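You operate a simulated robot arm through the tools that you are given. There is no shell and no other tool.

The job below is to be done with a simulated robot arm. You get a single attempt, and the scene is never put back.

JOB
Ready the album: day sign on Fri, page clamped, purple marker swapped for the green one.
Fine: the green marker goes in the red cup, the purple one back in the white stand; leave the third marker there.

The check looks at the end state, three seconds after you hand in, the way a careful person would. Anything else that was tipped, shoved, dropped, spilled or broken makes it a failure.

ROBOT AND FRAMES
A 7-joint arm with a three-finger gripper, fixed in place. Base frame: the origin is at the foot of the arm, x ahead of it, y to its left, z up. Readings come in mm, rad, newtons and seconds.
Its first joint turns from -2.897 to 2.897 rad. Payload 2.69 kg.
Tool frame: the origin (TCP) lies between the finger pads and is the grasp point; the fingertips stand 30 mm ahead of it; z points along the fingers, y is the line along which they close. Largest opening 128 mm; the body of the gripper starts 117 mm behind the TCP.
Orientation is that of the tool frame in the base frame, as a unit quaternion [w, x, y, z]. With the fingers straight down and closing along the base's y, the tool's x points along the base's -x, its y along +y and its z along -z.

CONTROLS
- The arm moves only by the tool drive_tool. Its argument "moves" is a list that holds one entry, the list of rows, each a list of 7 numbers: the opening, from 0 (shut) to 1 (fully open), then the shift along the base's x, y, z in cm, then the turn, a rotation vector about the base's x, y, z in rad. In form: [[[gripper, dx, dy, dz, rx, ry, rz], ...]]. A call has 1 to 20 rows; each row shifts and turns the commanded pose from where the row before left it. Each row takes 0.2 s and may step no farther than 50 mm and 0.15 rad from the row before; otherwise, or with a gripper value out of range, the whole call is refused. A pose out of reach is approached as far as the arm can. The call stops where the force on the tool passes 90 N (or 10 N more than at its start, if that is more) or the arm is blocked; 0.2 s more then pass. The fingers move at their own pace and stop on an object; they squeeze with about 40 N. The grip force told is the motor's: it shows also when the fingers shut on nothing. Time passes only in rows, and 0.2 s behind the last, so rows that do not move let the fingers close. It gives the time, the measured TCP pose, the force on the tool (base axes), the opening and the grip force at its end, in the units of the frame above (readings bear some noise), with the torque about the TCP (base axes, N m) and any sound that the robot's microphone picked up.
- Cameras (640 x 400 px; columns grow to the right, rows downward): "scene" is fixed at [50.8, 497.1, 1373.8]; the picture's right is [0.54, -0.84, 0.00], its down [-0.61, -0.39, -0.69] and it looks along [0.58, 0.37, -0.72] (base axes); focal length 376 px, centre (320, 200). "wrist" rides on the gripper at [58, 54, -131] in the tool frame; the picture's right is [-0.68, 0.74, 0.00], its down [-0.62, -0.57, -0.55] and it looks along [-0.40, -0.37, 0.84] (tool axes); focal length 234 px, centre (320, 200). There is no depth. A picture from a camera that has moved, and an enlarged one, comes with that camera's place and axes in the base frame and with its lens.
- get_image(camera): a new picture of that camera. No time passes.
- lift_body(by): slides the trunk up (or, below 0, down) by that many mm; the arm rides with it, the base frame stays. It gives what a move gives, with no picture.
- close_up(camera, box): a new picture of the part [left, top, right, bottom] of that camera's present view, enlarged. No time passes.
- finish_job(): hands the job in; it is judged then, once.

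Nothing tells you positions but the pictures and the camera data. Unless the task says otherwise, let go and move clear before handing in.

The tools are called after "Call:" as name(argument=value, ...) on one line, values as JSON. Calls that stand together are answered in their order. drive_tool: Moves the arm, as the interface text tells. Its arguments: {"type":"object","properties":{"moves":{"type":"array","items":{"type":"array","items":{"type":"array","items":{"type":"number"}}}}},"required":["moves"]} The other tools are called the same way: lift_body (by) slides the trunk up or down; get_image (camera) takes a picture; close_up (camera, box) takes an enlarged picture of a part of a camera's view; finish_job () hands the job in.

At the start:

```text
time_s: 0.0
tool_pos: [198.1, 773.9, 1059.8]
tool_rot: [0.0, 0.0, 1.0, 0.001]
ft_force: [0.1, -0.6, -0.6]
torque: [0.01, 0.02, 0.02]
grip_width: 127.8
grasp_force: 0.0
trunk travel left (down, up): [-150.0, 200.0]
```

scene: 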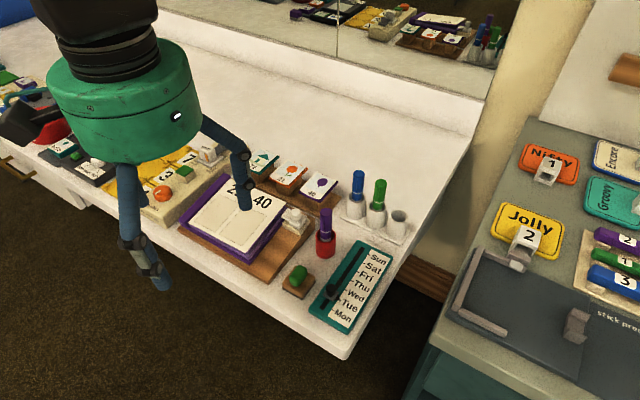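
wrist: 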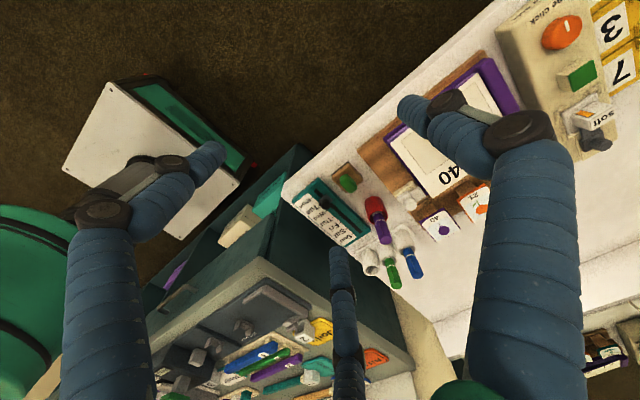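

I see a desk with an album on a purple book/board, a day slider (Sun–Mon), a red cup with the purple marker, and a white stand with blue and green markers. I'll look closer first.

Call:
close_up(camera="scene", box=[260, 140, 420, 240])

Call:
close_up(camera="scene", box=[270, 230, 430, 330])

Call:
close_up(camera="scene", box=[170, 150, 330, 250])

Call:
close_up(camera="wrist", box=[270, 100, 510, 250])

Call:
close_up(camera="scene", box=[0, 60, 240, 210])

```text
4.00 times, centred on (340, 190) of scene
camera zoom: at [50.8, 497.1, 1373.8], right [0.54, -0.84, 0.0], down [-0.61, -0.39, -0.69], along [0.58, 0.37, -0.72], focal length 1504 px, centre (240, 240)
```

zoom: 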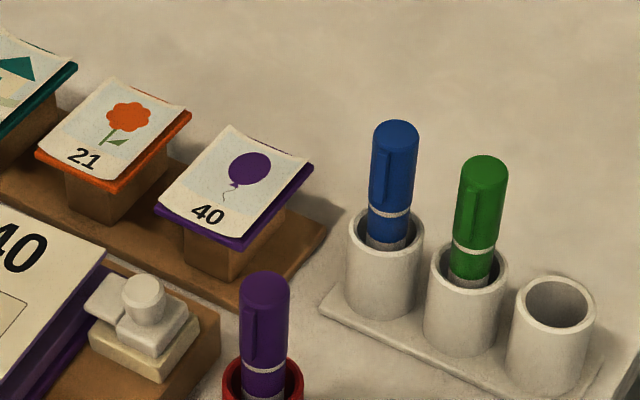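

```text
4.00 times, centred on (350, 280) of scene
camera zoom: at [50.8, 497.1, 1373.8], right [0.54, -0.84, 0.0], down [-0.61, -0.39, -0.69], along [0.58, 0.37, -0.72], focal length 1504 px, centre (200, -120)
```

zoom: 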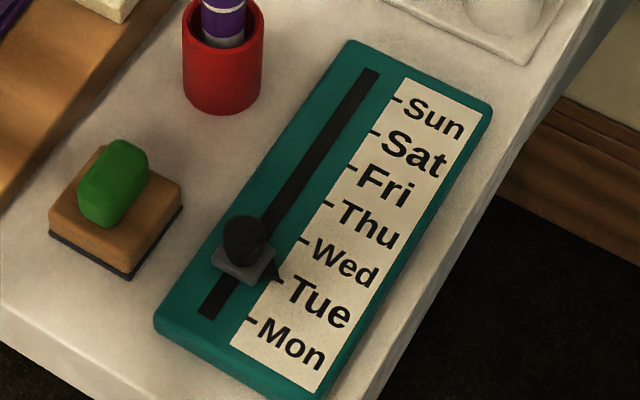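

```text
4.00 times, centred on (250, 200) of scene
camera zoom: at [50.8, 497.1, 1373.8], right [0.54, -0.84, 0.0], down [-0.61, -0.39, -0.69], along [0.58, 0.37, -0.72], focal length 1504 px, centre (600, 200)
```

zoom: 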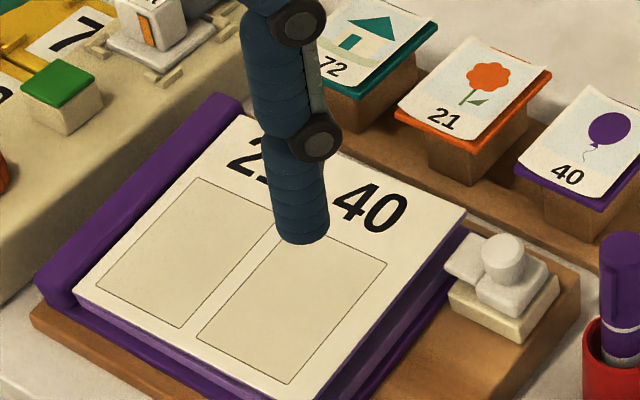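

```text
2.67 times, centred on (390, 175) of wrist
camera zoom: at [139.2, 826.7, 1190.0], right [0.68, 0.74, 0.0], down [0.62, -0.57, 0.55], along [0.4, -0.37, -0.84], focal length 624 px, centre (133, 267)
```

zoom: 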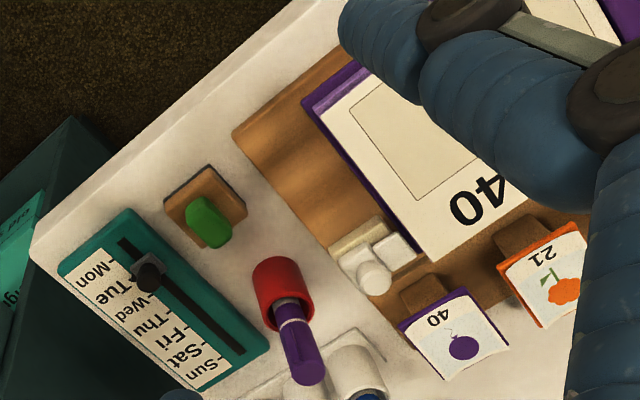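

```text
2.67 times, centred on (120, 135) of scene
camera zoom: at [50.8, 497.1, 1373.8], right [0.54, -0.84, 0.0], down [-0.61, -0.39, -0.69], along [0.58, 0.37, -0.72], focal length 1003 px, centre (853, 373)
```

zoom: 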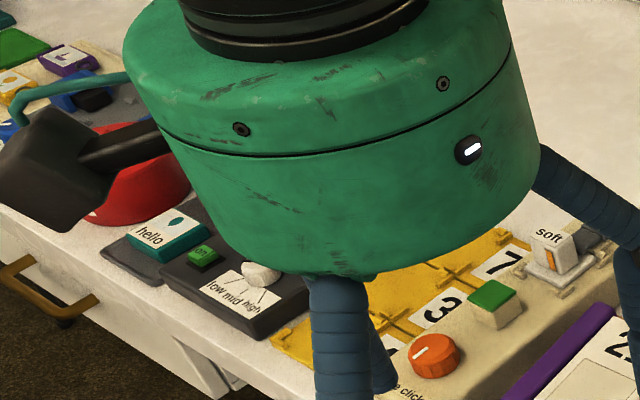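

The day slider knob is near (340, 659, 800), the red cup near (420, 722) and the stand near x≈540. Next I'll check what the wrist camera shows of the gripper itself before moving closer.

Call:
close_up(camera="wrist", box=[240, 220, 480, 370])

Call:
close_up(camera="scene", box=[270, 195, 330, 233])

Call:
close_up(camera="wrist", box=[375, 160, 455, 210])

Call:
close_up(camera="scene", box=[440, 130, 640, 330])

```text
2.67 times, centred on (360, 295) of wrist
camera zoom: at [139.2, 826.7, 1190.0], right [0.68, 0.74, 0.0], down [0.62, -0.57, 0.55], along [0.4, -0.37, -0.84], focal length 624 px, centre (213, -53)
```

zoom: 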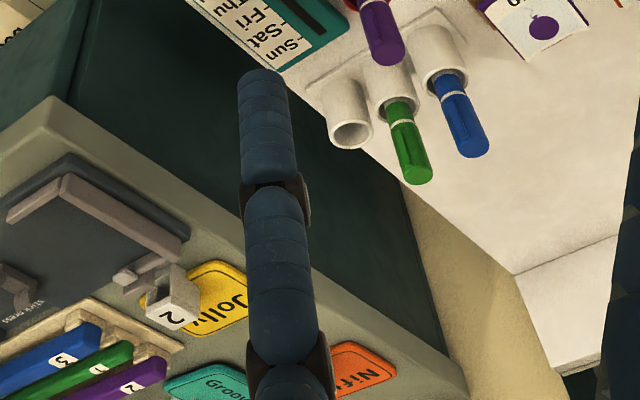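

```text
10.53 times, centred on (300, 214) of scene
camera zoom: at [50.8, 497.1, 1373.8], right [0.54, -0.84, 0.0], down [-0.61, -0.39, -0.69], along [0.58, 0.37, -0.72], focal length 3958 px, centre (530, 53)
```

zoom: 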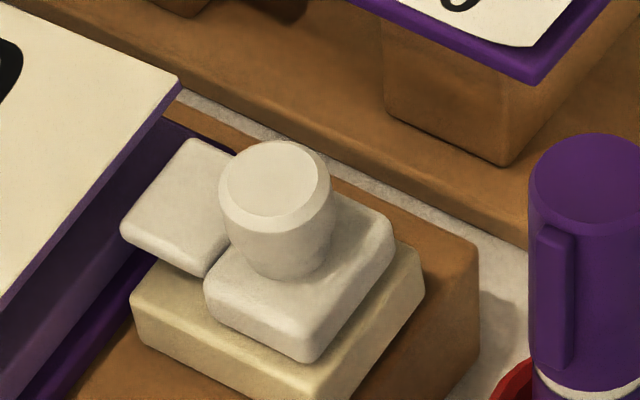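

```text
8.00 times, centred on (415, 185) of wrist
camera zoom: at [139.2, 826.7, 1190.0], right [0.68, 0.74, 0.0], down [0.62, -0.57, 0.55], along [0.4, -0.37, -0.84], focal length 1873 px, centre (-440, 320)
```

zoom: 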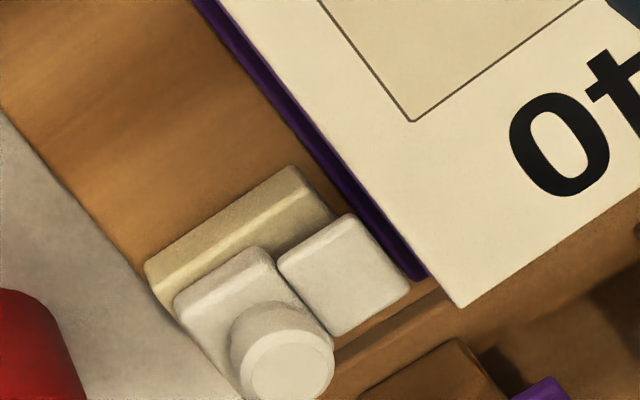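

```text
2.00 times, centred on (540, 230) of scene
camera zoom: at [50.8, 497.1, 1373.8], right [0.54, -0.84, 0.0], down [-0.61, -0.39, -0.69], along [0.58, 0.37, -0.72], focal length 752 px, centre (-120, 140)
```

zoom: 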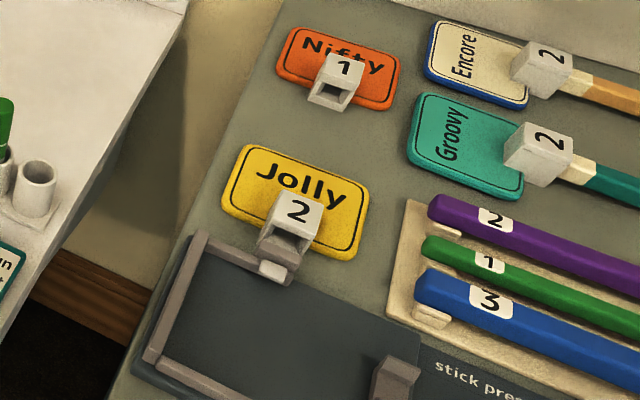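

The wrist picture seems to show three fingers, though the text says two, so I'll test how they move by closing in free air and looking.

Call:
drive_tool(moves=[[[0.3, 0, 0, 0, 0, 0, 0], [0.3, 0, 0, 0, 0, 0, 0], [0.3, 0, 0, 0, 0, 0, 0]]])

Call:
get_image(camera="wrist")

Call:
get_image(camera="scene")

```text
time_s: 0.8
tool_pos: [195.7, 773.2, 1059.1]
tool_rot: [0.0, 0.0, 1.0, 0.0]
ft_force: [1.1, -0.9, 0.1]
torque: [0.0, 0.02, -0.03]
grip_width: 38.3
grasp_force: 0.0
trunk travel left (down, up): [-150.0, 200.0]
```

```text
taken
camera wrist: at [139.2, 826.7, 1189.9], right [0.68, 0.74, 0.0], down [0.62, -0.57, 0.55], along [0.4, -0.37, -0.84], focal length 234 px, centre (320, 200)
```

wrist: 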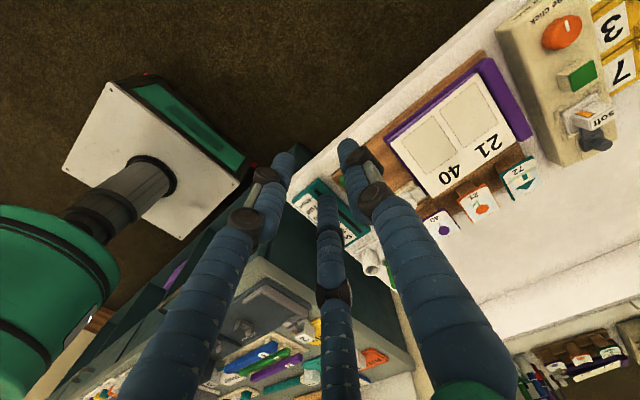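

```text
taken
```

scene: 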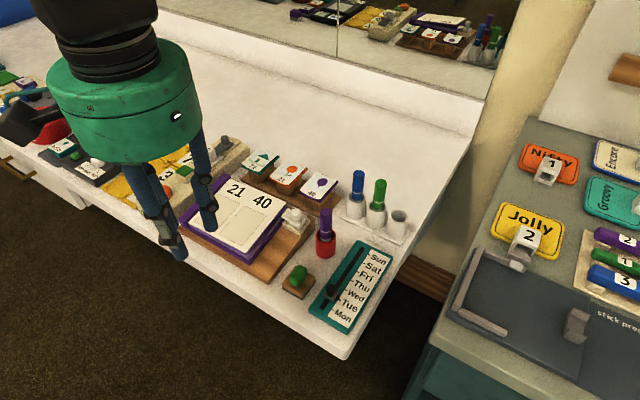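

The drawn gripper has three fingers closing radially toward the tool axis. I'll now move to a nearer viewpoint over the desk to measure everything.

Call:
drive_tool(moves=[[[0.3, 4, 0.5, -1.5, 0, 0, 0], [0.3, 4, 0.5, -1.5, 0, 0, 0], [0.3, 4, 0.5, -1.5, 0, 0, 0], [0.3, 1.4, 0.2, -1.5, 0, 0, 0], [0.3, 0, 0, 0, 0, 0, 0]]])

Call:
get_image(camera="wrist")

Call:
get_image(camera="scene")

```text
time_s: 2.0
tool_pos: [330.5, 790.6, 1000.9]
tool_rot: [0.0, 0.0, 1.0, 0.0]
ft_force: [-0.5, 0.4, -0.1]
torque: [-0.03, 0.02, 0.02]
grip_width: 38.4
grasp_force: 0.0
trunk travel left (down, up): [-150.0, 200.0]
```

```text
taken
camera wrist: at [273.4, 843.5, 1130.5], right [0.68, 0.74, 0.0], down [0.62, -0.57, 0.55], along [0.4, -0.37, -0.84], focal length 234 px, centre (320, 200)
```

wrist: 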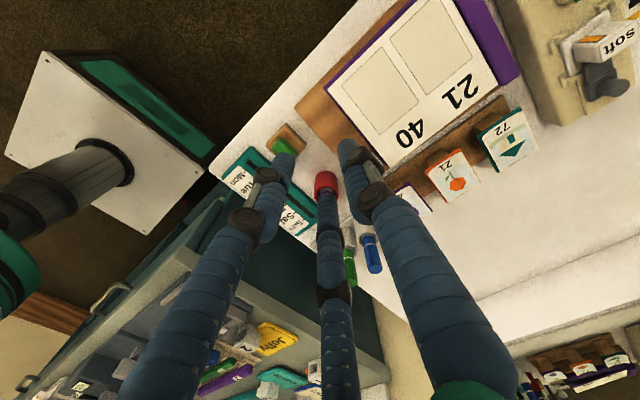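

```text
taken
```

scene: 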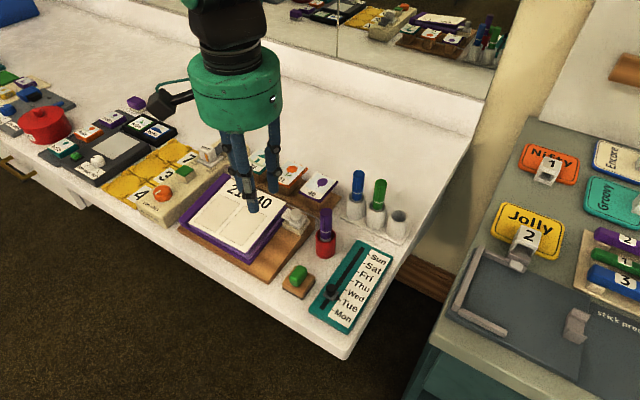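

The closed fingers block the view, so I'll hover over the day slider with the gripper open to measure it.

Call:
drive_tool(moves=[[[1, 0.3, -4.3, 0, 0, 0, 0], [1, 0.3, -4.3, 0, 0, 0, 0], [1, 0.3, -4.3, -2, 0, 0, 0], [1, 0, 0, -2, 0, 0, 0], [1, 0, 0, 0, 0, 0, 0]]])

Call:
get_image(camera="wrist")

Call:
close_up(camera="scene", box=[270, 180, 430, 280])

```text
time_s: 3.2
tool_pos: [340.4, 660.6, 957.9]
tool_rot: [0.0, 0.0, 1.0, 0.001]
ft_force: [-0.5, 0.2, -0.5]
torque: [-0.07, 0.01, 0.01]
grip_width: 127.9
grasp_force: 0.1
trunk travel left (down, up): [-150.0, 200.0]
```

```text
taken
camera wrist: at [282.5, 714.4, 1089.3], right [0.68, 0.74, 0.0], down [0.62, -0.57, 0.55], along [0.4, -0.37, -0.84], focal length 234 px, centre (320, 200)
```

wrist: 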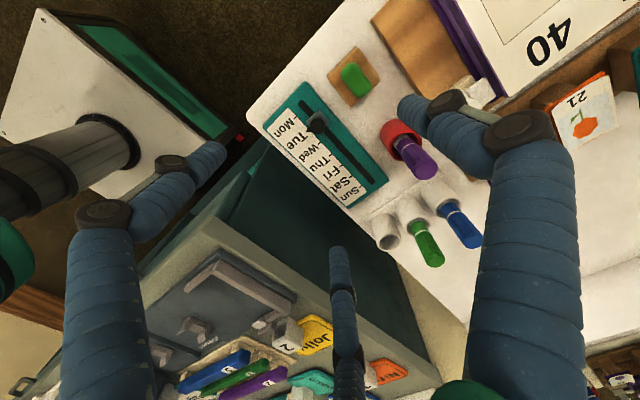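

```text
4.00 times, centred on (350, 230) of scene
camera zoom: at [50.8, 497.1, 1373.8], right [0.54, -0.84, 0.0], down [-0.61, -0.39, -0.69], along [0.58, 0.37, -0.72], focal length 1504 px, centre (200, 80)
```

zoom: 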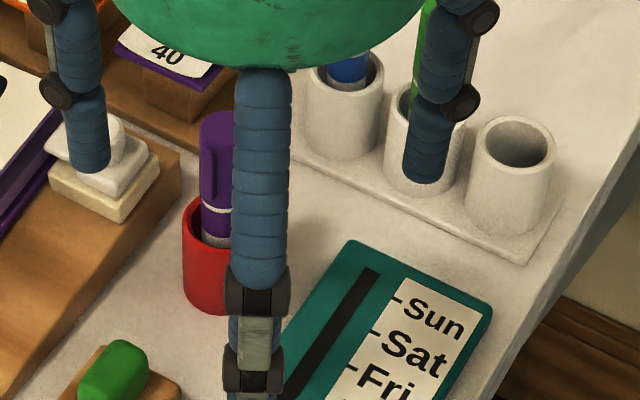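

Good view of all objects now. I'll zoom in to measure.

Call:
close_up(camera="wrist", box=[240, 60, 400, 160])

Call:
close_up(camera="wrist", box=[350, 100, 510, 280])

Call:
close_up(camera="wrist", box=[300, 120, 400, 220])

```text
4.00 times, centred on (320, 110) of wrist
camera zoom: at [282.5, 714.4, 1089.3], right [0.68, 0.74, 0.0], down [0.62, -0.57, 0.55], along [0.4, -0.37, -0.84], focal length 937 px, centre (320, 560)
```

zoom: 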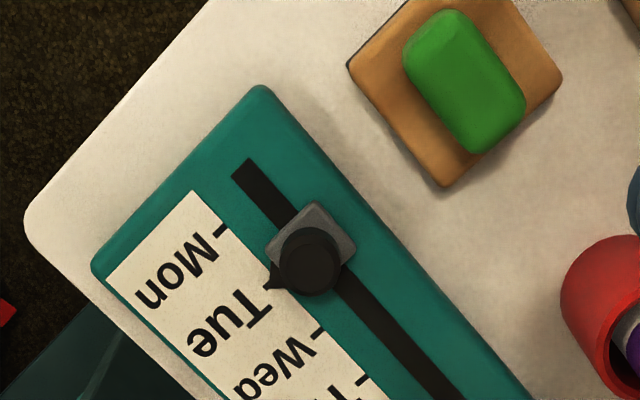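

```text
2.22 times, centred on (430, 190) of wrist
camera zoom: at [282.5, 714.4, 1089.3], right [0.68, 0.74, 0.0], down [0.62, -0.57, 0.55], along [0.4, -0.37, -0.84], focal length 520 px, centre (76, 222)
```

zoom: 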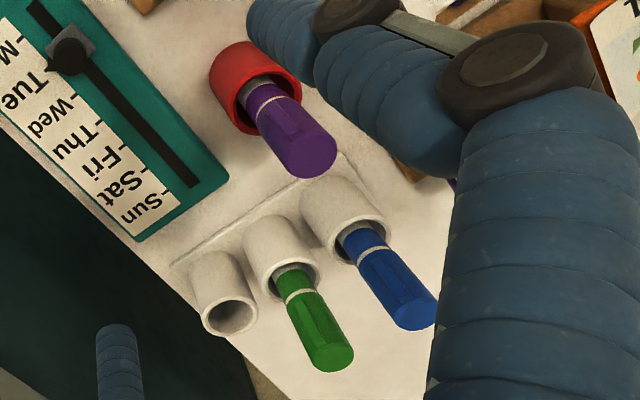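

```text
4.00 times, centred on (350, 170) of wrist
camera zoom: at [282.5, 714.4, 1089.3], right [0.68, 0.74, 0.0], down [0.62, -0.57, 0.55], along [0.4, -0.37, -0.84], focal length 937 px, centre (200, 320)
```

zoom: 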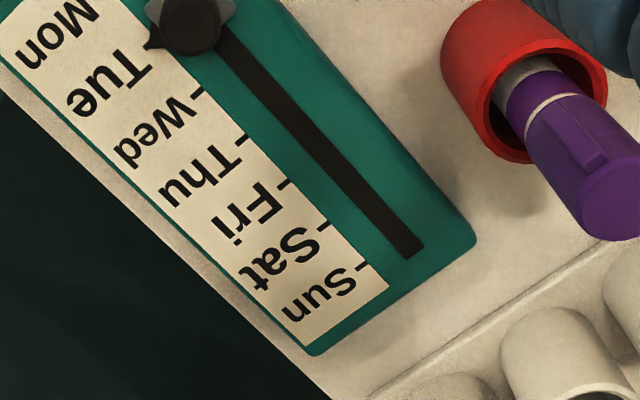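

The slider track runs along base x (y≈659.5). Tue is at x≈338, and Fri should be at x≈405.7. I'll turn the tool 90° so the fingers close along the track (and later clear of the neighbouring markers), then look again.

Call:
drive_tool(moves=[[[1, 0, 0, 0, 0, 0, 0.1428], [1, 0, 0, 0, 0, 0, 0.1428], [1, 0, 0, 0, 0, 0, 0.1428], [1, 0, 0, 0, 0, 0, 0.1428], [1, 0, 0, 0, 0, 0, 0.1428], [1, 0, 0, 0, 0, 0, 0.1428], [1, 0, 0, 0, 0, 0, 0.1428], [1, 0, 0, 0, 0, 0, 0.1428], [1, 0, 0, 0, 0, 0, 0.1428], [1, 0, 0, 0, 0, 0, 0.1428], [1, 0, 0, 0, 0, 0, 0.1428], [1, 0, 0, 0, 0, 0, 0]]])

Call:
get_image(camera="wrist")

Call:
get_image(camera="scene")

```text
time_s: 5.8
tool_pos: [340.9, 661.0, 958.1]
tool_rot: [0.0, -0.707, 0.707, 0.0]
ft_force: [0.0, -0.5, -0.3]
torque: [-0.02, 0.02, 0.03]
grip_width: 128.0
grasp_force: 0.0
trunk travel left (down, up): [-150.0, 200.0]
```

```text
taken
camera wrist: at [287.3, 602.0, 1089.7], right [-0.74, 0.68, 0.0], down [0.57, 0.62, 0.55], along [0.37, 0.4, -0.84], focal length 234 px, centre (320, 200)
```

wrist: 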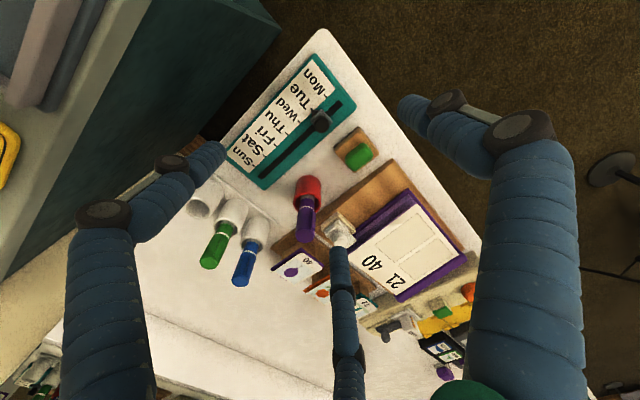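

```text
taken
```

scene: 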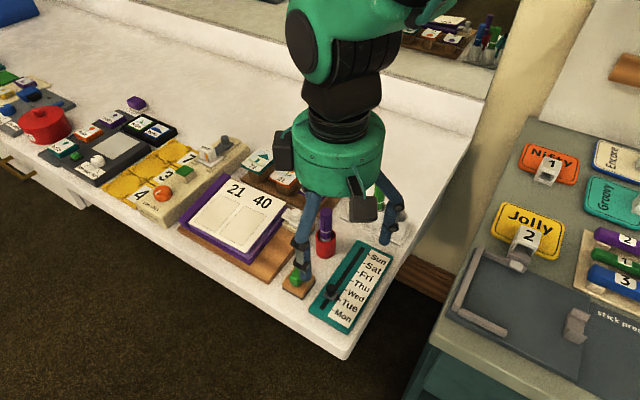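

The rotation worked, giving a second well-calibrated viewpoint. I'll zoom on the slider, markers and clamp.

Call:
close_up(camera="wrist", box=[220, 60, 380, 160])

Call:
close_up(camera="wrist", box=[180, 170, 340, 290])

Call:
close_up(camera="wrist", box=[310, 195, 390, 245])

```text
4.00 times, centred on (300, 110) of wrist
camera zoom: at [287.3, 602.0, 1089.7], right [-0.74, 0.68, 0.0], down [0.57, 0.62, 0.55], along [0.37, 0.4, -0.84], focal length 937 px, centre (400, 560)
```

zoom: 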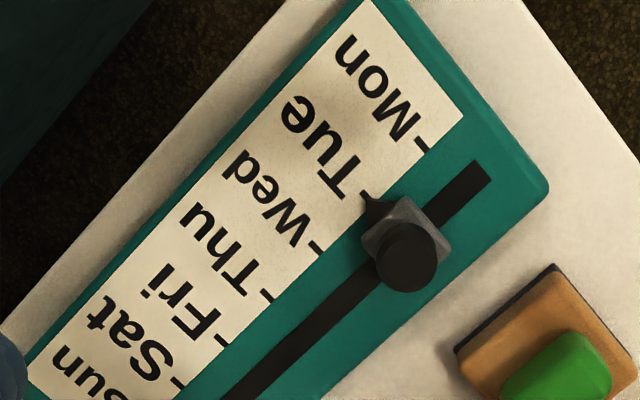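

```text
3.33 times, centred on (260, 230) of wrist
camera zoom: at [287.3, 602.0, 1089.7], right [-0.74, 0.68, 0.0], down [0.57, 0.62, 0.55], along [0.37, 0.4, -0.84], focal length 781 px, centre (520, 100)
```

zoom: 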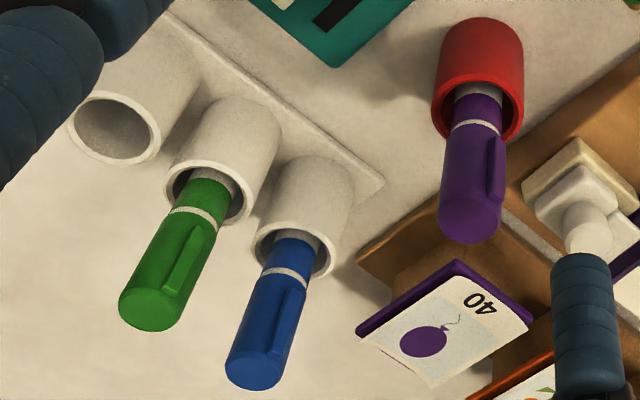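

```text
8.00 times, centred on (350, 220) of wrist
camera zoom: at [287.3, 602.0, 1089.7], right [-0.74, 0.68, 0.0], down [0.57, 0.62, 0.55], along [0.37, 0.4, -0.84], focal length 1873 px, centre (80, 40)
```

zoom: 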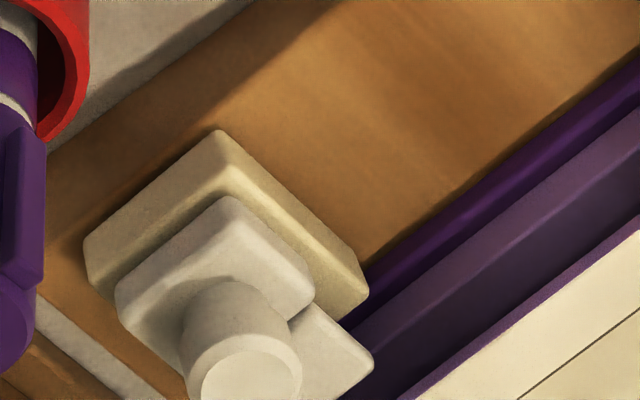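

Knob top is about (338, 660, 816). I'll descend partway with a modest opening and check the alignment.

Call:
drive_tool(moves=[[[0.4, -0.35, 0, -2, 0, 0, 0], [0.4, 0, 0, -4, 0, 0, 0], [0.4, 0, 0, -2, 0, 0, 0], [0.4, 0, 0, 0, 0, 0, 0]]])

Call:
close_up(camera="wrist", box=[240, 100, 400, 200])

Call:
close_up(camera="scene", box=[270, 180, 430, 330])

```text
time_s: 6.8
tool_pos: [337.8, 661.5, 880.1]
tool_rot: [0.0, -0.706, 0.708, 0.0]
ft_force: [0.1, -0.8, 0.5]
torque: [-0.05, 0.02, -0.01]
grip_width: 51.1
grasp_force: 0.1
trunk travel left (down, up): [-150.0, 200.0]
```

```text
4.00 times, centred on (320, 150) of wrist
camera zoom: at [283.9, 603.1, 1010.7], right [-0.74, 0.68, 0.0], down [0.57, 0.62, 0.55], along [0.37, 0.4, -0.84], focal length 937 px, centre (320, 400)
```

zoom: 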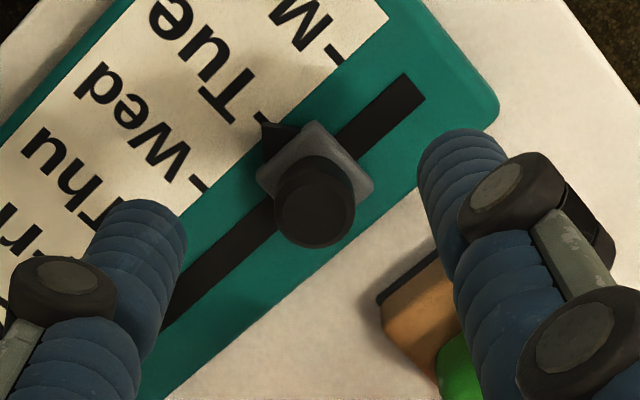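

```text
2.67 times, centred on (350, 255) of scene
camera zoom: at [50.8, 497.1, 1373.8], right [0.54, -0.84, 0.0], down [-0.61, -0.39, -0.69], along [0.58, 0.37, -0.72], focal length 1003 px, centre (240, 53)
```

zoom: 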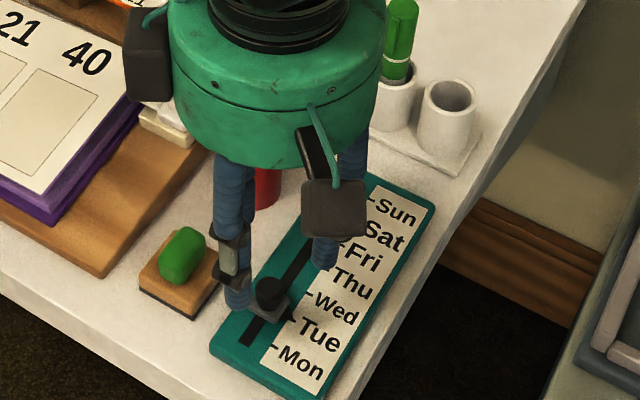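

Alignment with the knob is within a millimetre. Descending and gripping the knob.

Call:
drive_tool(moves=[[[0.35, 0, 0, -2, 0, 0, 0], [0.35, 0, 0, -1.5, 0, 0, 0], [0.35, 0, 0, -1.2, 0, 0, 0], [0.35, 0, 0, 0, 0, 0, 0], [0, 0, 0, 0, 0, 0, 0], [0, 0, 0, 0, 0, 0, 0], [0, 0, 0, 0, 0, 0, 0]]])

Call:
get_image(camera="wrist")

```text
time_s: 8.4
tool_pos: [335.7, 659.0, 833.3]
tool_rot: [0.001, 0.707, -0.707, 0.001]
ft_force: [0.0, -2.4, -2.9]
torque: [-0.01, -0.01, 0.04]
grip_width: 16.3
grasp_force: 42.0
trunk travel left (down, up): [-150.0, 200.0]
```

```text
taken
camera wrist: at [283.8, 601.4, 964.2], right [-0.74, 0.68, 0.0], down [0.57, 0.62, 0.55], along [0.37, 0.4, -0.84], focal length 234 px, centre (320, 200)
```

wrist: 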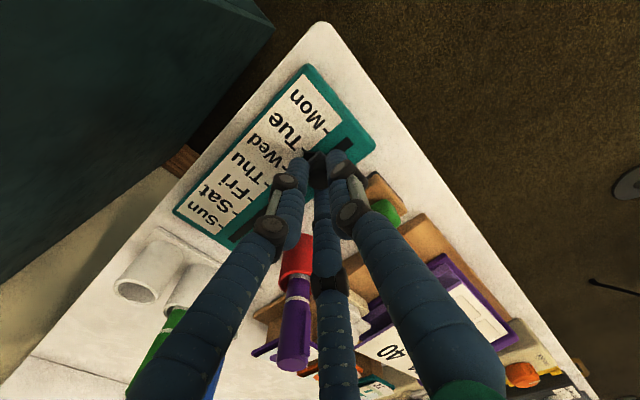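

Knob gripped (16 mm). Dragging it about 67.7 mm along +x to Fri.

Call:
drive_tool(moves=[[[0, 1, 0, 0, 0, 0, 0], [0, 1.5, 0, 0, 0, 0, 0], [0, 1.5, 0, 0, 0, 0, 0], [0, 1.5, 0, 0, 0, 0, 0], [0, 1.0, 0, 0, 0, 0, 0], [0, 0.27, 0, 0, 0, 0, 0], [0, 0, 0, 0, 0, 0, 0]]])

Call:
close_up(camera="wrist", box=[200, 70, 420, 210])

Call:
close_up(camera="scene", box=[290, 230, 410, 330])

```text
time_s: 10.0
tool_pos: [403.5, 661.4, 832.6]
tool_rot: [0.0, -0.707, 0.707, 0.0]
ft_force: [-1.1, -23.9, 14.8]
torque: [-0.78, 0.03, -0.03]
grip_width: 16.2
grasp_force: 42.4
trunk travel left (down, up): [-150.0, 200.0]
```

```text
2.86 times, centred on (310, 140) of wrist
camera zoom: at [350.4, 601.2, 964.1], right [-0.74, 0.68, 0.0], down [0.57, 0.62, 0.55], along [0.37, 0.4, -0.84], focal length 669 px, centre (349, 371)
```

zoom: 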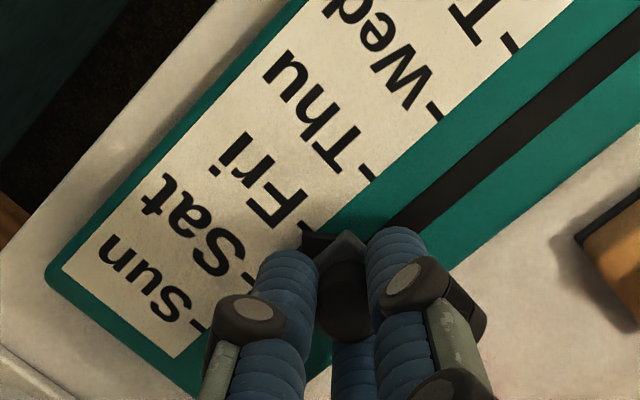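

```text
4.00 times, centred on (350, 280) of scene
camera zoom: at [50.8, 497.1, 1373.8], right [0.54, -0.84, 0.0], down [-0.61, -0.39, -0.69], along [0.58, 0.37, -0.72], focal length 1504 px, centre (200, -120)
```

zoom: 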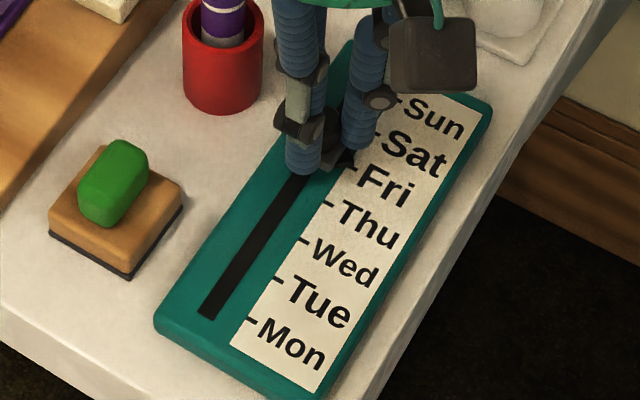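

The pointer is near Fri. I'll release, rise, and verify.

Call:
drive_tool(moves=[[[0.35, 0, 0, 0, 0, 0, 0], [0.35, 0, 0, 0, 0, 0, 0], [0.35, 0, 0, 2, 0, 0, 0], [0.35, 0, 0, 3, 0, 0, 0], [0.35, 0, 0, 4, 0, 0, 0], [0.35, 0, 0, 0, 0, 0, 0]]])

Call:
close_up(camera="wrist", box=[220, 80, 380, 180])

Call:
close_up(camera="scene", box=[300, 230, 400, 300])

```text
time_s: 11.4
tool_pos: [403.5, 661.3, 924.1]
tool_rot: [-0.001, 0.708, -0.706, -0.001]
ft_force: [-1.3, -0.7, -0.2]
torque: [0.02, -0.04, -0.01]
grip_width: 44.8
grasp_force: 0.2
trunk travel left (down, up): [-150.0, 200.0]
```

```text
4.00 times, centred on (300, 130) of wrist
camera zoom: at [349.7, 602.8, 1054.5], right [-0.74, 0.68, 0.0], down [0.57, 0.62, 0.55], along [0.37, 0.4, -0.84], focal length 937 px, centre (400, 480)
```

zoom: 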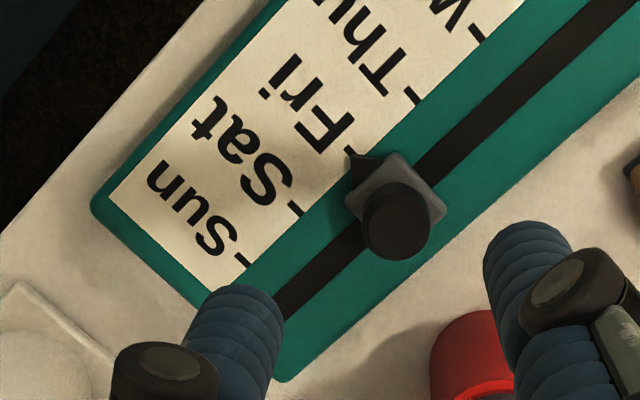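

```text
5.71 times, centred on (350, 265) of scene
camera zoom: at [50.8, 497.1, 1373.8], right [0.54, -0.84, 0.0], down [-0.61, -0.39, -0.69], along [0.58, 0.37, -0.72], focal length 2149 px, centre (149, -171)
```

zoom: 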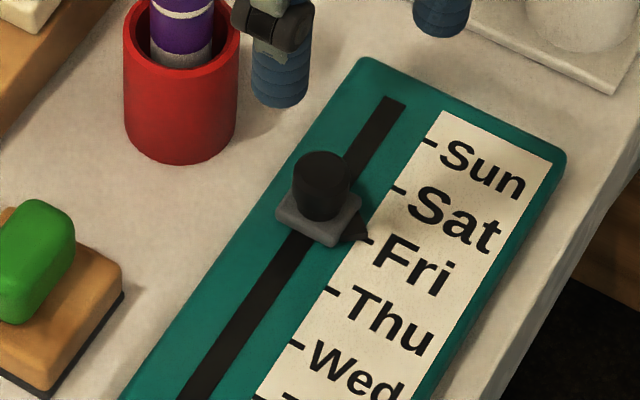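

Pointer is on the Fri tick. Next, hover above the purple marker and check alignment.

Call:
drive_tool(moves=[[[0.35, 0, 0, 4, 0, 0, 0], [0.35, 0.6, 2, 0, 0, 0, 0], [0.35, 0.6, 2, 0, 0, 0, 0], [0.35, 0.4, 2.05, 0, 0, 0, 0], [0.35, 0, 0, 0, 0, 0, 0]]])

Call:
close_up(camera="wrist", box=[240, 100, 400, 200])

Call:
close_up(camera="scene", box=[270, 160, 430, 260])

```text
time_s: 12.6
tool_pos: [419.1, 721.3, 962.5]
tool_rot: [-0.001, -0.707, 0.707, 0.0]
ft_force: [-0.4, -0.3, -0.4]
torque: [0.01, -0.03, 0.0]
grip_width: 44.7
grasp_force: 0.1
trunk travel left (down, up): [-150.0, 200.0]
```

```text
4.00 times, centred on (320, 150) of wrist
camera zoom: at [366.6, 662.9, 1093.6], right [-0.74, 0.68, 0.0], down [0.57, 0.62, 0.55], along [0.37, 0.4, -0.84], focal length 937 px, centre (320, 400)
```

zoom: 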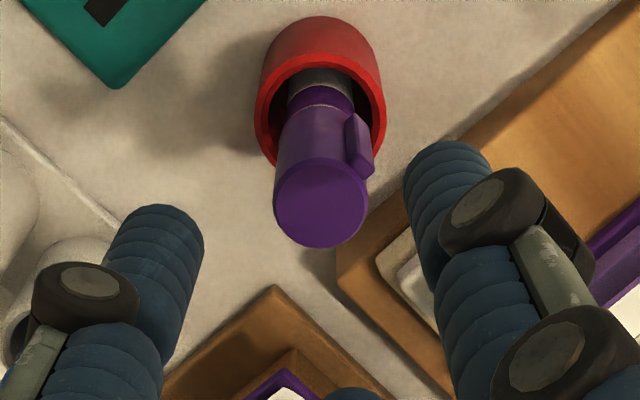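

```text
4.00 times, centred on (350, 210) of scene
camera zoom: at [50.8, 497.1, 1373.8], right [0.54, -0.84, 0.0], down [-0.61, -0.39, -0.69], along [0.58, 0.37, -0.72], focal length 1504 px, centre (200, 160)
```

zoom: 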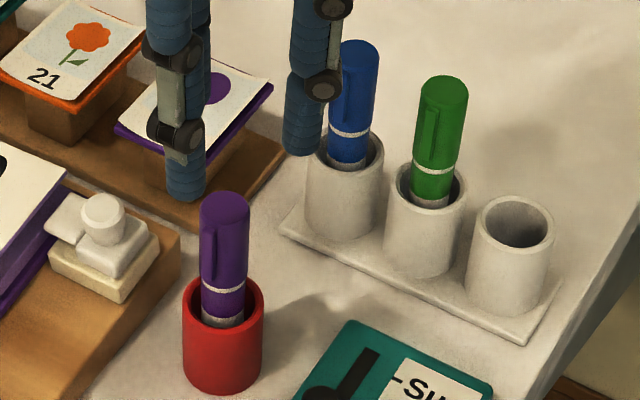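

Aligned to within ~1 mm. Descending to grip the purple marker's cap above the cup rim.

Call:
drive_tool(moves=[[[0.35, -0.1, 0, -3, 0, 0, 0], [0.35, 0, 0, -3, 0, 0, 0], [0.35, 0, 0, -2.7, 0, 0, 0], [0.35, 0, 0, 0, 0, 0, 0]]])

Call:
get_image(camera="wrist")

Call:
close_up(camera="scene", box=[270, 180, 370, 270])

```text
time_s: 13.6
tool_pos: [418.6, 722.0, 874.4]
tool_rot: [0.0, 0.707, -0.707, 0.0]
ft_force: [0.2, -0.2, 0.4]
torque: [0.0, 0.02, 0.01]
grip_width: 44.5
grasp_force: 0.1
trunk travel left (down, up): [-150.0, 200.0]
```

```text
taken
camera wrist: at [365.5, 663.5, 1004.9], right [-0.74, 0.68, 0.0], down [0.57, 0.62, 0.55], along [0.37, 0.4, -0.84], focal length 234 px, centre (320, 200)
```

wrist: 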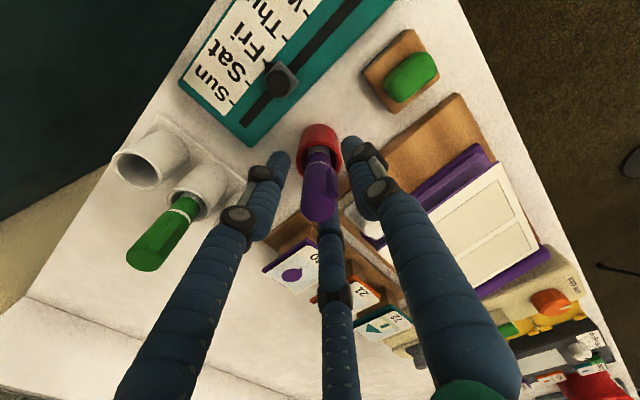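

```text
4.44 times, centred on (320, 225) of scene
camera zoom: at [50.8, 497.1, 1373.8], right [0.54, -0.84, 0.0], down [-0.61, -0.39, -0.69], along [0.58, 0.37, -0.72], focal length 1671 px, centre (320, 89)
```

zoom: 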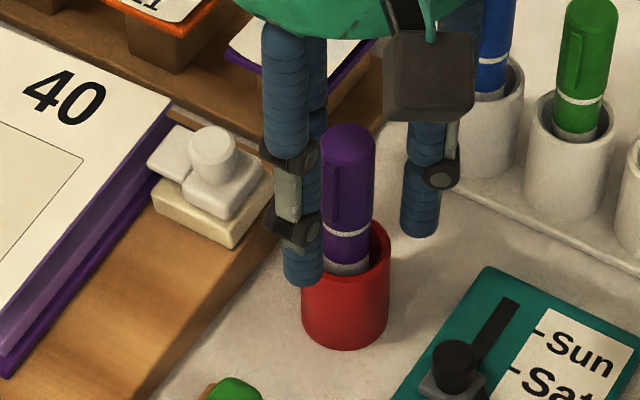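

Positioned around the marker. Closing and lifting slowly.

Call:
drive_tool(moves=[[[0, 0, 0, 0, 0, 0, 0], [0, 0, 0, 0, 0, 0, 0], [0, 0, 0, 0, 0, 0, 0], [0, 0, 0, 1, 0, 0, 0], [0, 0, 0, 2, 0, 0, 0], [0, 0, 0, 3, 0, 0, 0], [0, 0, 0, 3, 0, 0, 0], [0, 0, 0, 3, 0, 0, 0], [0, 0, 0, 0, 0, 0, 0]]])

Call:
get_image(camera="wrist")

Call:
close_up(camera="scene", box=[240, 120, 440, 270])

```text
time_s: 15.6
tool_pos: [419.4, 722.0, 996.6]
tool_rot: [0.0, 0.707, -0.707, -0.001]
ft_force: [0.4, -0.3, 0.0]
torque: [-0.03, -0.02, 0.01]
grip_width: 18.9
grasp_force: 39.9
trunk travel left (down, up): [-150.0, 200.0]
```

```text
taken
camera wrist: at [366.1, 663.9, 1126.9], right [-0.74, 0.68, 0.0], down [0.57, 0.62, 0.55], along [0.37, 0.4, -0.84], focal length 234 px, centre (320, 200)
```

wrist: 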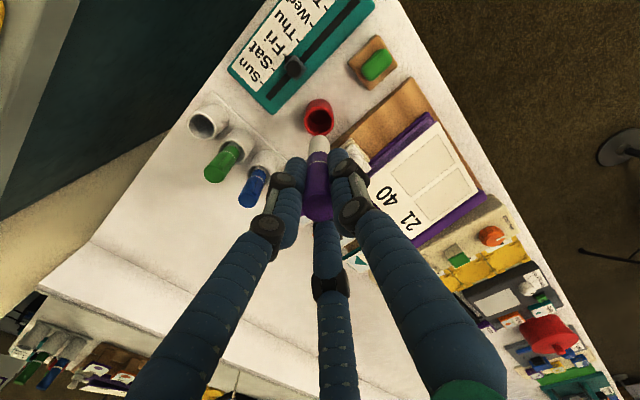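

```text
2.67 times, centred on (340, 195) of scene
camera zoom: at [50.8, 497.1, 1373.8], right [0.54, -0.84, 0.0], down [-0.61, -0.39, -0.69], along [0.58, 0.37, -0.72], focal length 1003 px, centre (267, 213)
```

zoom: 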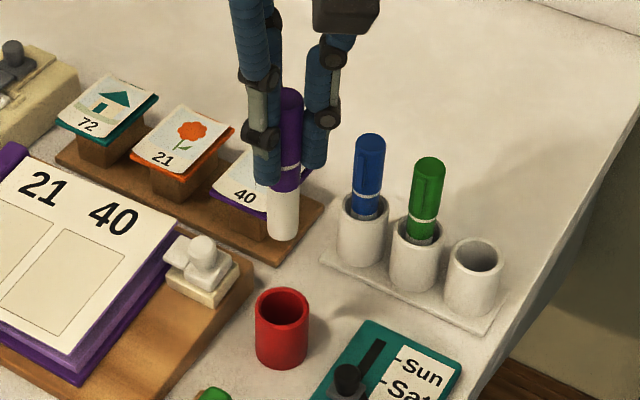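

Purple is lifted cleanly. Raising a bit more and moving above the empty slot to check alignment.

Call:
drive_tool(moves=[[[0, 0, 0, 3, 0, 0, 0], [0, 2.2, -1.9, 0, 0, 0, 0], [0, 2.2, -1.9, 0, 0, 0, 0], [0, 2.2, -1.9, 0, 0, 0, 0], [0, 2.2, -1.9, 0, 0, 0, 0], [0, 2.2, -1.94, 0, 0, 0, 0], [0, 0, 0, -3, 0, 0, 0], [0, 0, 0, 0, 0, 0, 0]]])

Call:
close_up(camera="wrist", box=[240, 80, 400, 220])

Call:
close_up(camera="scene", box=[320, 140, 460, 260])

```text
time_s: 17.4
tool_pos: [529.8, 627.5, 994.9]
tool_rot: [0.0, 0.707, -0.707, 0.0]
ft_force: [-0.1, 0.3, -0.4]
torque: [0.0, 0.01, 0.0]
grip_width: 19.9
grasp_force: 40.1
trunk travel left (down, up): [-150.0, 200.0]
```

```text
2.86 times, centred on (320, 150) of wrist
camera zoom: at [476.5, 568.8, 1125.1], right [-0.74, 0.68, 0.0], down [0.57, 0.62, 0.55], along [0.37, 0.4, -0.84], focal length 669 px, centre (320, 343)
```

zoom: 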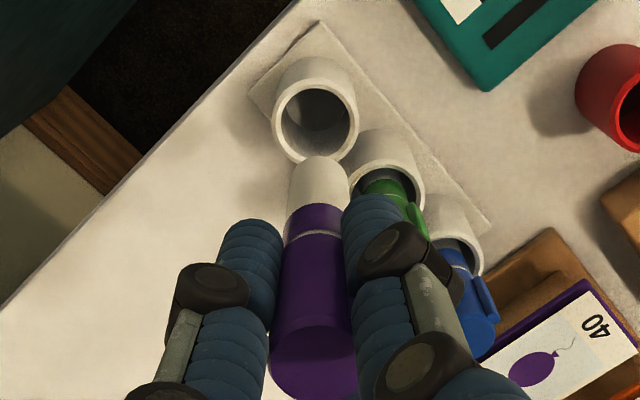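

```text
3.33 times, centred on (390, 200) of scene
camera zoom: at [50.8, 497.1, 1373.8], right [0.54, -0.84, 0.0], down [-0.61, -0.39, -0.69], along [0.58, 0.37, -0.72], focal length 1253 px, centre (87, 200)
```

zoom: 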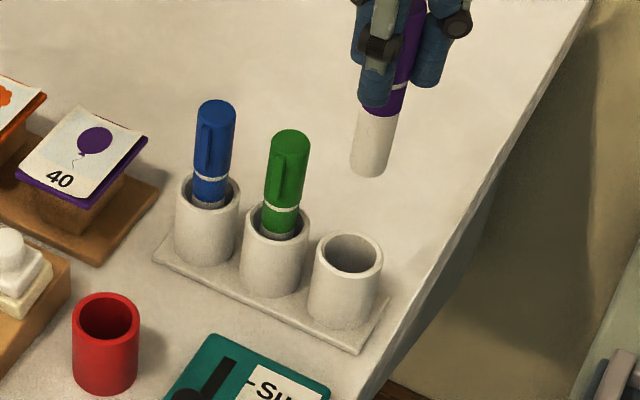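

The slot is within ~2 mm, but the marker may be slightly tilted in the fingers; let me look closer.

Call:
close_up(camera="scene", box=[400, 130, 470, 200])

Call:
close_up(camera="wrist", box=[280, 110, 360, 230])

```text
5.71 times, centred on (435, 165) of scene
camera zoom: at [50.8, 497.1, 1373.8], right [0.54, -0.84, 0.0], down [-0.61, -0.39, -0.69], along [0.58, 0.37, -0.72], focal length 2149 px, centre (-337, 400)
```

zoom: 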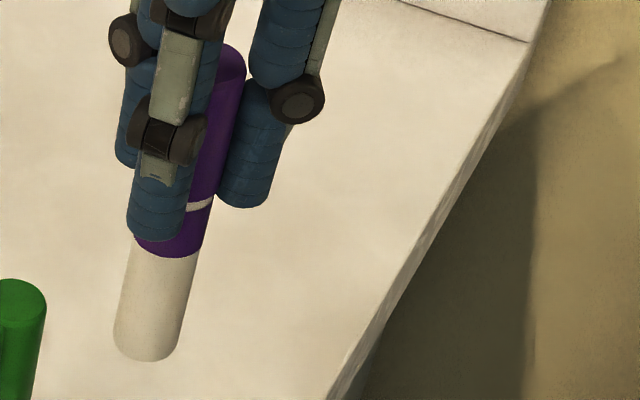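

```text
3.33 times, centred on (320, 170) of wrist
camera zoom: at [476.5, 568.8, 1125.1], right [-0.74, 0.68, 0.0], down [0.57, 0.62, 0.55], along [0.37, 0.4, -0.84], focal length 781 px, centre (320, 300)
```

zoom: 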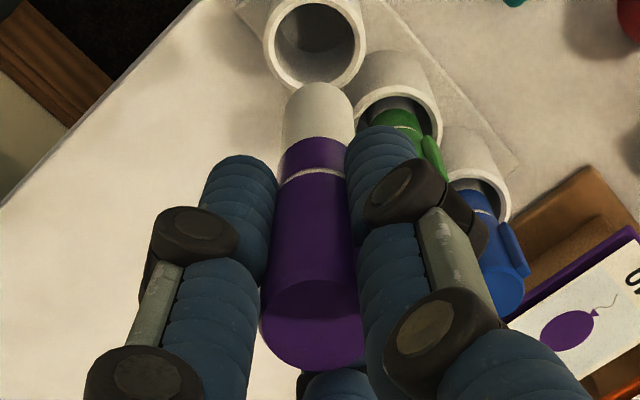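

The marker is vertical. Adjusting y by −1 mm and descending to just above the rim for a check.

Call:
drive_tool(moves=[[[0, 0, -0.1, -2, 0, 0, 0], [0, 0, 0, -2, 0, 0, 0], [0, 0, 0, -1.5, 0, 0, 0], [0, 0, 0, 0, 0, 0, 0]]])

Call:
close_up(camera="wrist", box=[280, 90, 380, 190])

Call:
close_up(camera="scene", box=[340, 150, 460, 250])

```text
time_s: 18.4
tool_pos: [529.3, 624.7, 939.4]
tool_rot: [0.0, -0.707, 0.707, 0.0]
ft_force: [0.2, -0.5, -0.4]
torque: [0.02, -0.04, 0.02]
grip_width: 19.2
grasp_force: 40.2
trunk travel left (down, up): [-150.0, 200.0]
```

```text
4.00 times, centred on (330, 140) of wrist
camera zoom: at [476.6, 567.1, 1070.5], right [-0.74, 0.68, 0.0], down [0.57, 0.62, 0.55], along [0.37, 0.4, -0.84], focal length 937 px, centre (280, 440)
```

zoom: 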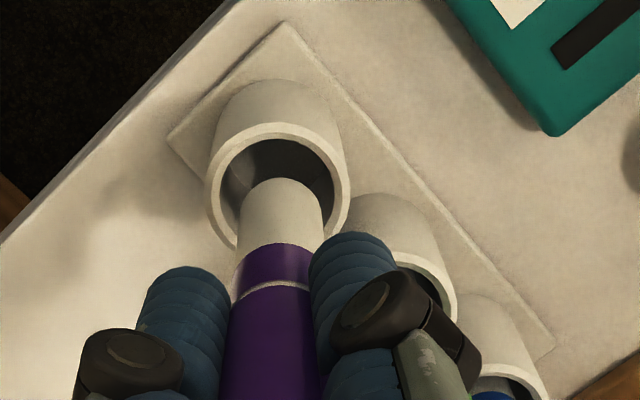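

```text
4.00 times, centred on (400, 200) of scene
camera zoom: at [50.8, 497.1, 1373.8], right [0.54, -0.84, 0.0], down [-0.61, -0.39, -0.69], along [0.58, 0.37, -0.72], focal length 1504 px, centre (0, 200)
```

zoom: 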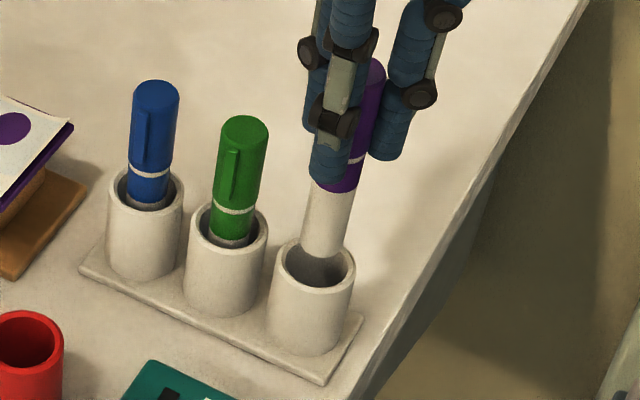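

Well aligned; a small correction and then lowering the marker into the slot.

Call:
drive_tool(moves=[[[0, -0.05, 0.06, -1, 0, 0, 0], [0, 0, 0, -1, 0, 0, 0], [0, 0, 0, -1, 0, 0, 0], [0, 0, 0, -1, 0, 0, 0], [0, 0, 0, -1, 0, 0, 0], [0, 0, 0, 0, 0, 0, 0]]])

Call:
close_up(camera="scene", box=[340, 150, 460, 250])

Call:
close_up(camera="wrist", box=[240, 90, 400, 210])

```text
time_s: 19.8
tool_pos: [527.9, 626.0, 890.3]
tool_rot: [0.0, 0.707, -0.707, 0.001]
ft_force: [-0.1, 0.6, -0.4]
torque: [-0.01, -0.01, -0.01]
grip_width: 19.2
grasp_force: 39.6
trunk travel left (down, up): [-150.0, 200.0]
```

```text
4.00 times, centred on (400, 200) of scene
camera zoom: at [50.8, 497.1, 1373.8], right [0.54, -0.84, 0.0], down [-0.61, -0.39, -0.69], along [0.58, 0.37, -0.72], focal length 1504 px, centre (0, 200)
```

zoom: 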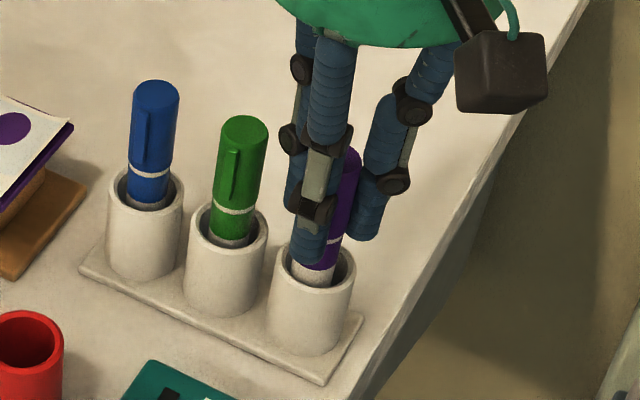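

```text
3.33 times, centred on (320, 150) of wrist
camera zoom: at [474.7, 567.6, 1019.9], right [-0.74, 0.68, 0.0], down [0.57, 0.62, 0.55], along [0.37, 0.4, -0.84], focal length 781 px, centre (320, 367)
```

zoom: 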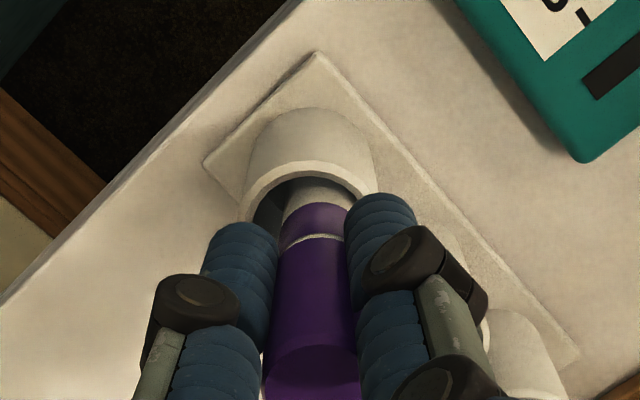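

It's going in well, no contact yet. Lowering in small steps until it seats.

Call:
drive_tool(moves=[[[0, 0, 0, -0.3, 0, 0, 0], [0, 0, 0, -0.3, 0, 0, 0], [0, 0, 0, 0, 0, 0, 0]]])

Call:
drive_tool(moves=[[[0, 0, 0, -0.2, 0, 0, 0], [0, 0, 0, 0, 0, 0, 0]]])

Call:
drive_tool(moves=[[[0, 0, 0, -0.2, 0, 0, 0], [0, 0, 0, 0, 0, 0, 0]]])

```text
time_s: 20.6
tool_pos: [529.2, 625.1, 883.1]
tool_rot: [0.0, 0.707, -0.707, 0.0]
ft_force: [0.3, 1.0, 0.6]
torque: [-0.03, 0.02, 0.02]
grip_width: 19.3
grasp_force: 40.2
trunk travel left (down, up): [-150.0, 200.0]
```

```text
time_s: 21.2
tool_pos: [529.0, 626.2, 881.2]
tool_rot: [0.0, -0.707, 0.708, 0.0]
ft_force: [-0.3, -0.3, -0.5]
torque: [0.0, 0.02, -0.04]
grip_width: 19.4
grasp_force: 39.5
trunk travel left (down, up): [-150.0, 200.0]
```

```text
time_s: 21.8
tool_pos: [527.4, 626.3, 879.9]
tool_rot: [0.0, 0.707, -0.707, 0.0]
ft_force: [-0.3, -0.4, 6.0]
torque: [-0.04, -0.02, -0.02]
grip_width: 19.4
grasp_force: 40.5
trunk travel left (down, up): [-150.0, 200.0]
```

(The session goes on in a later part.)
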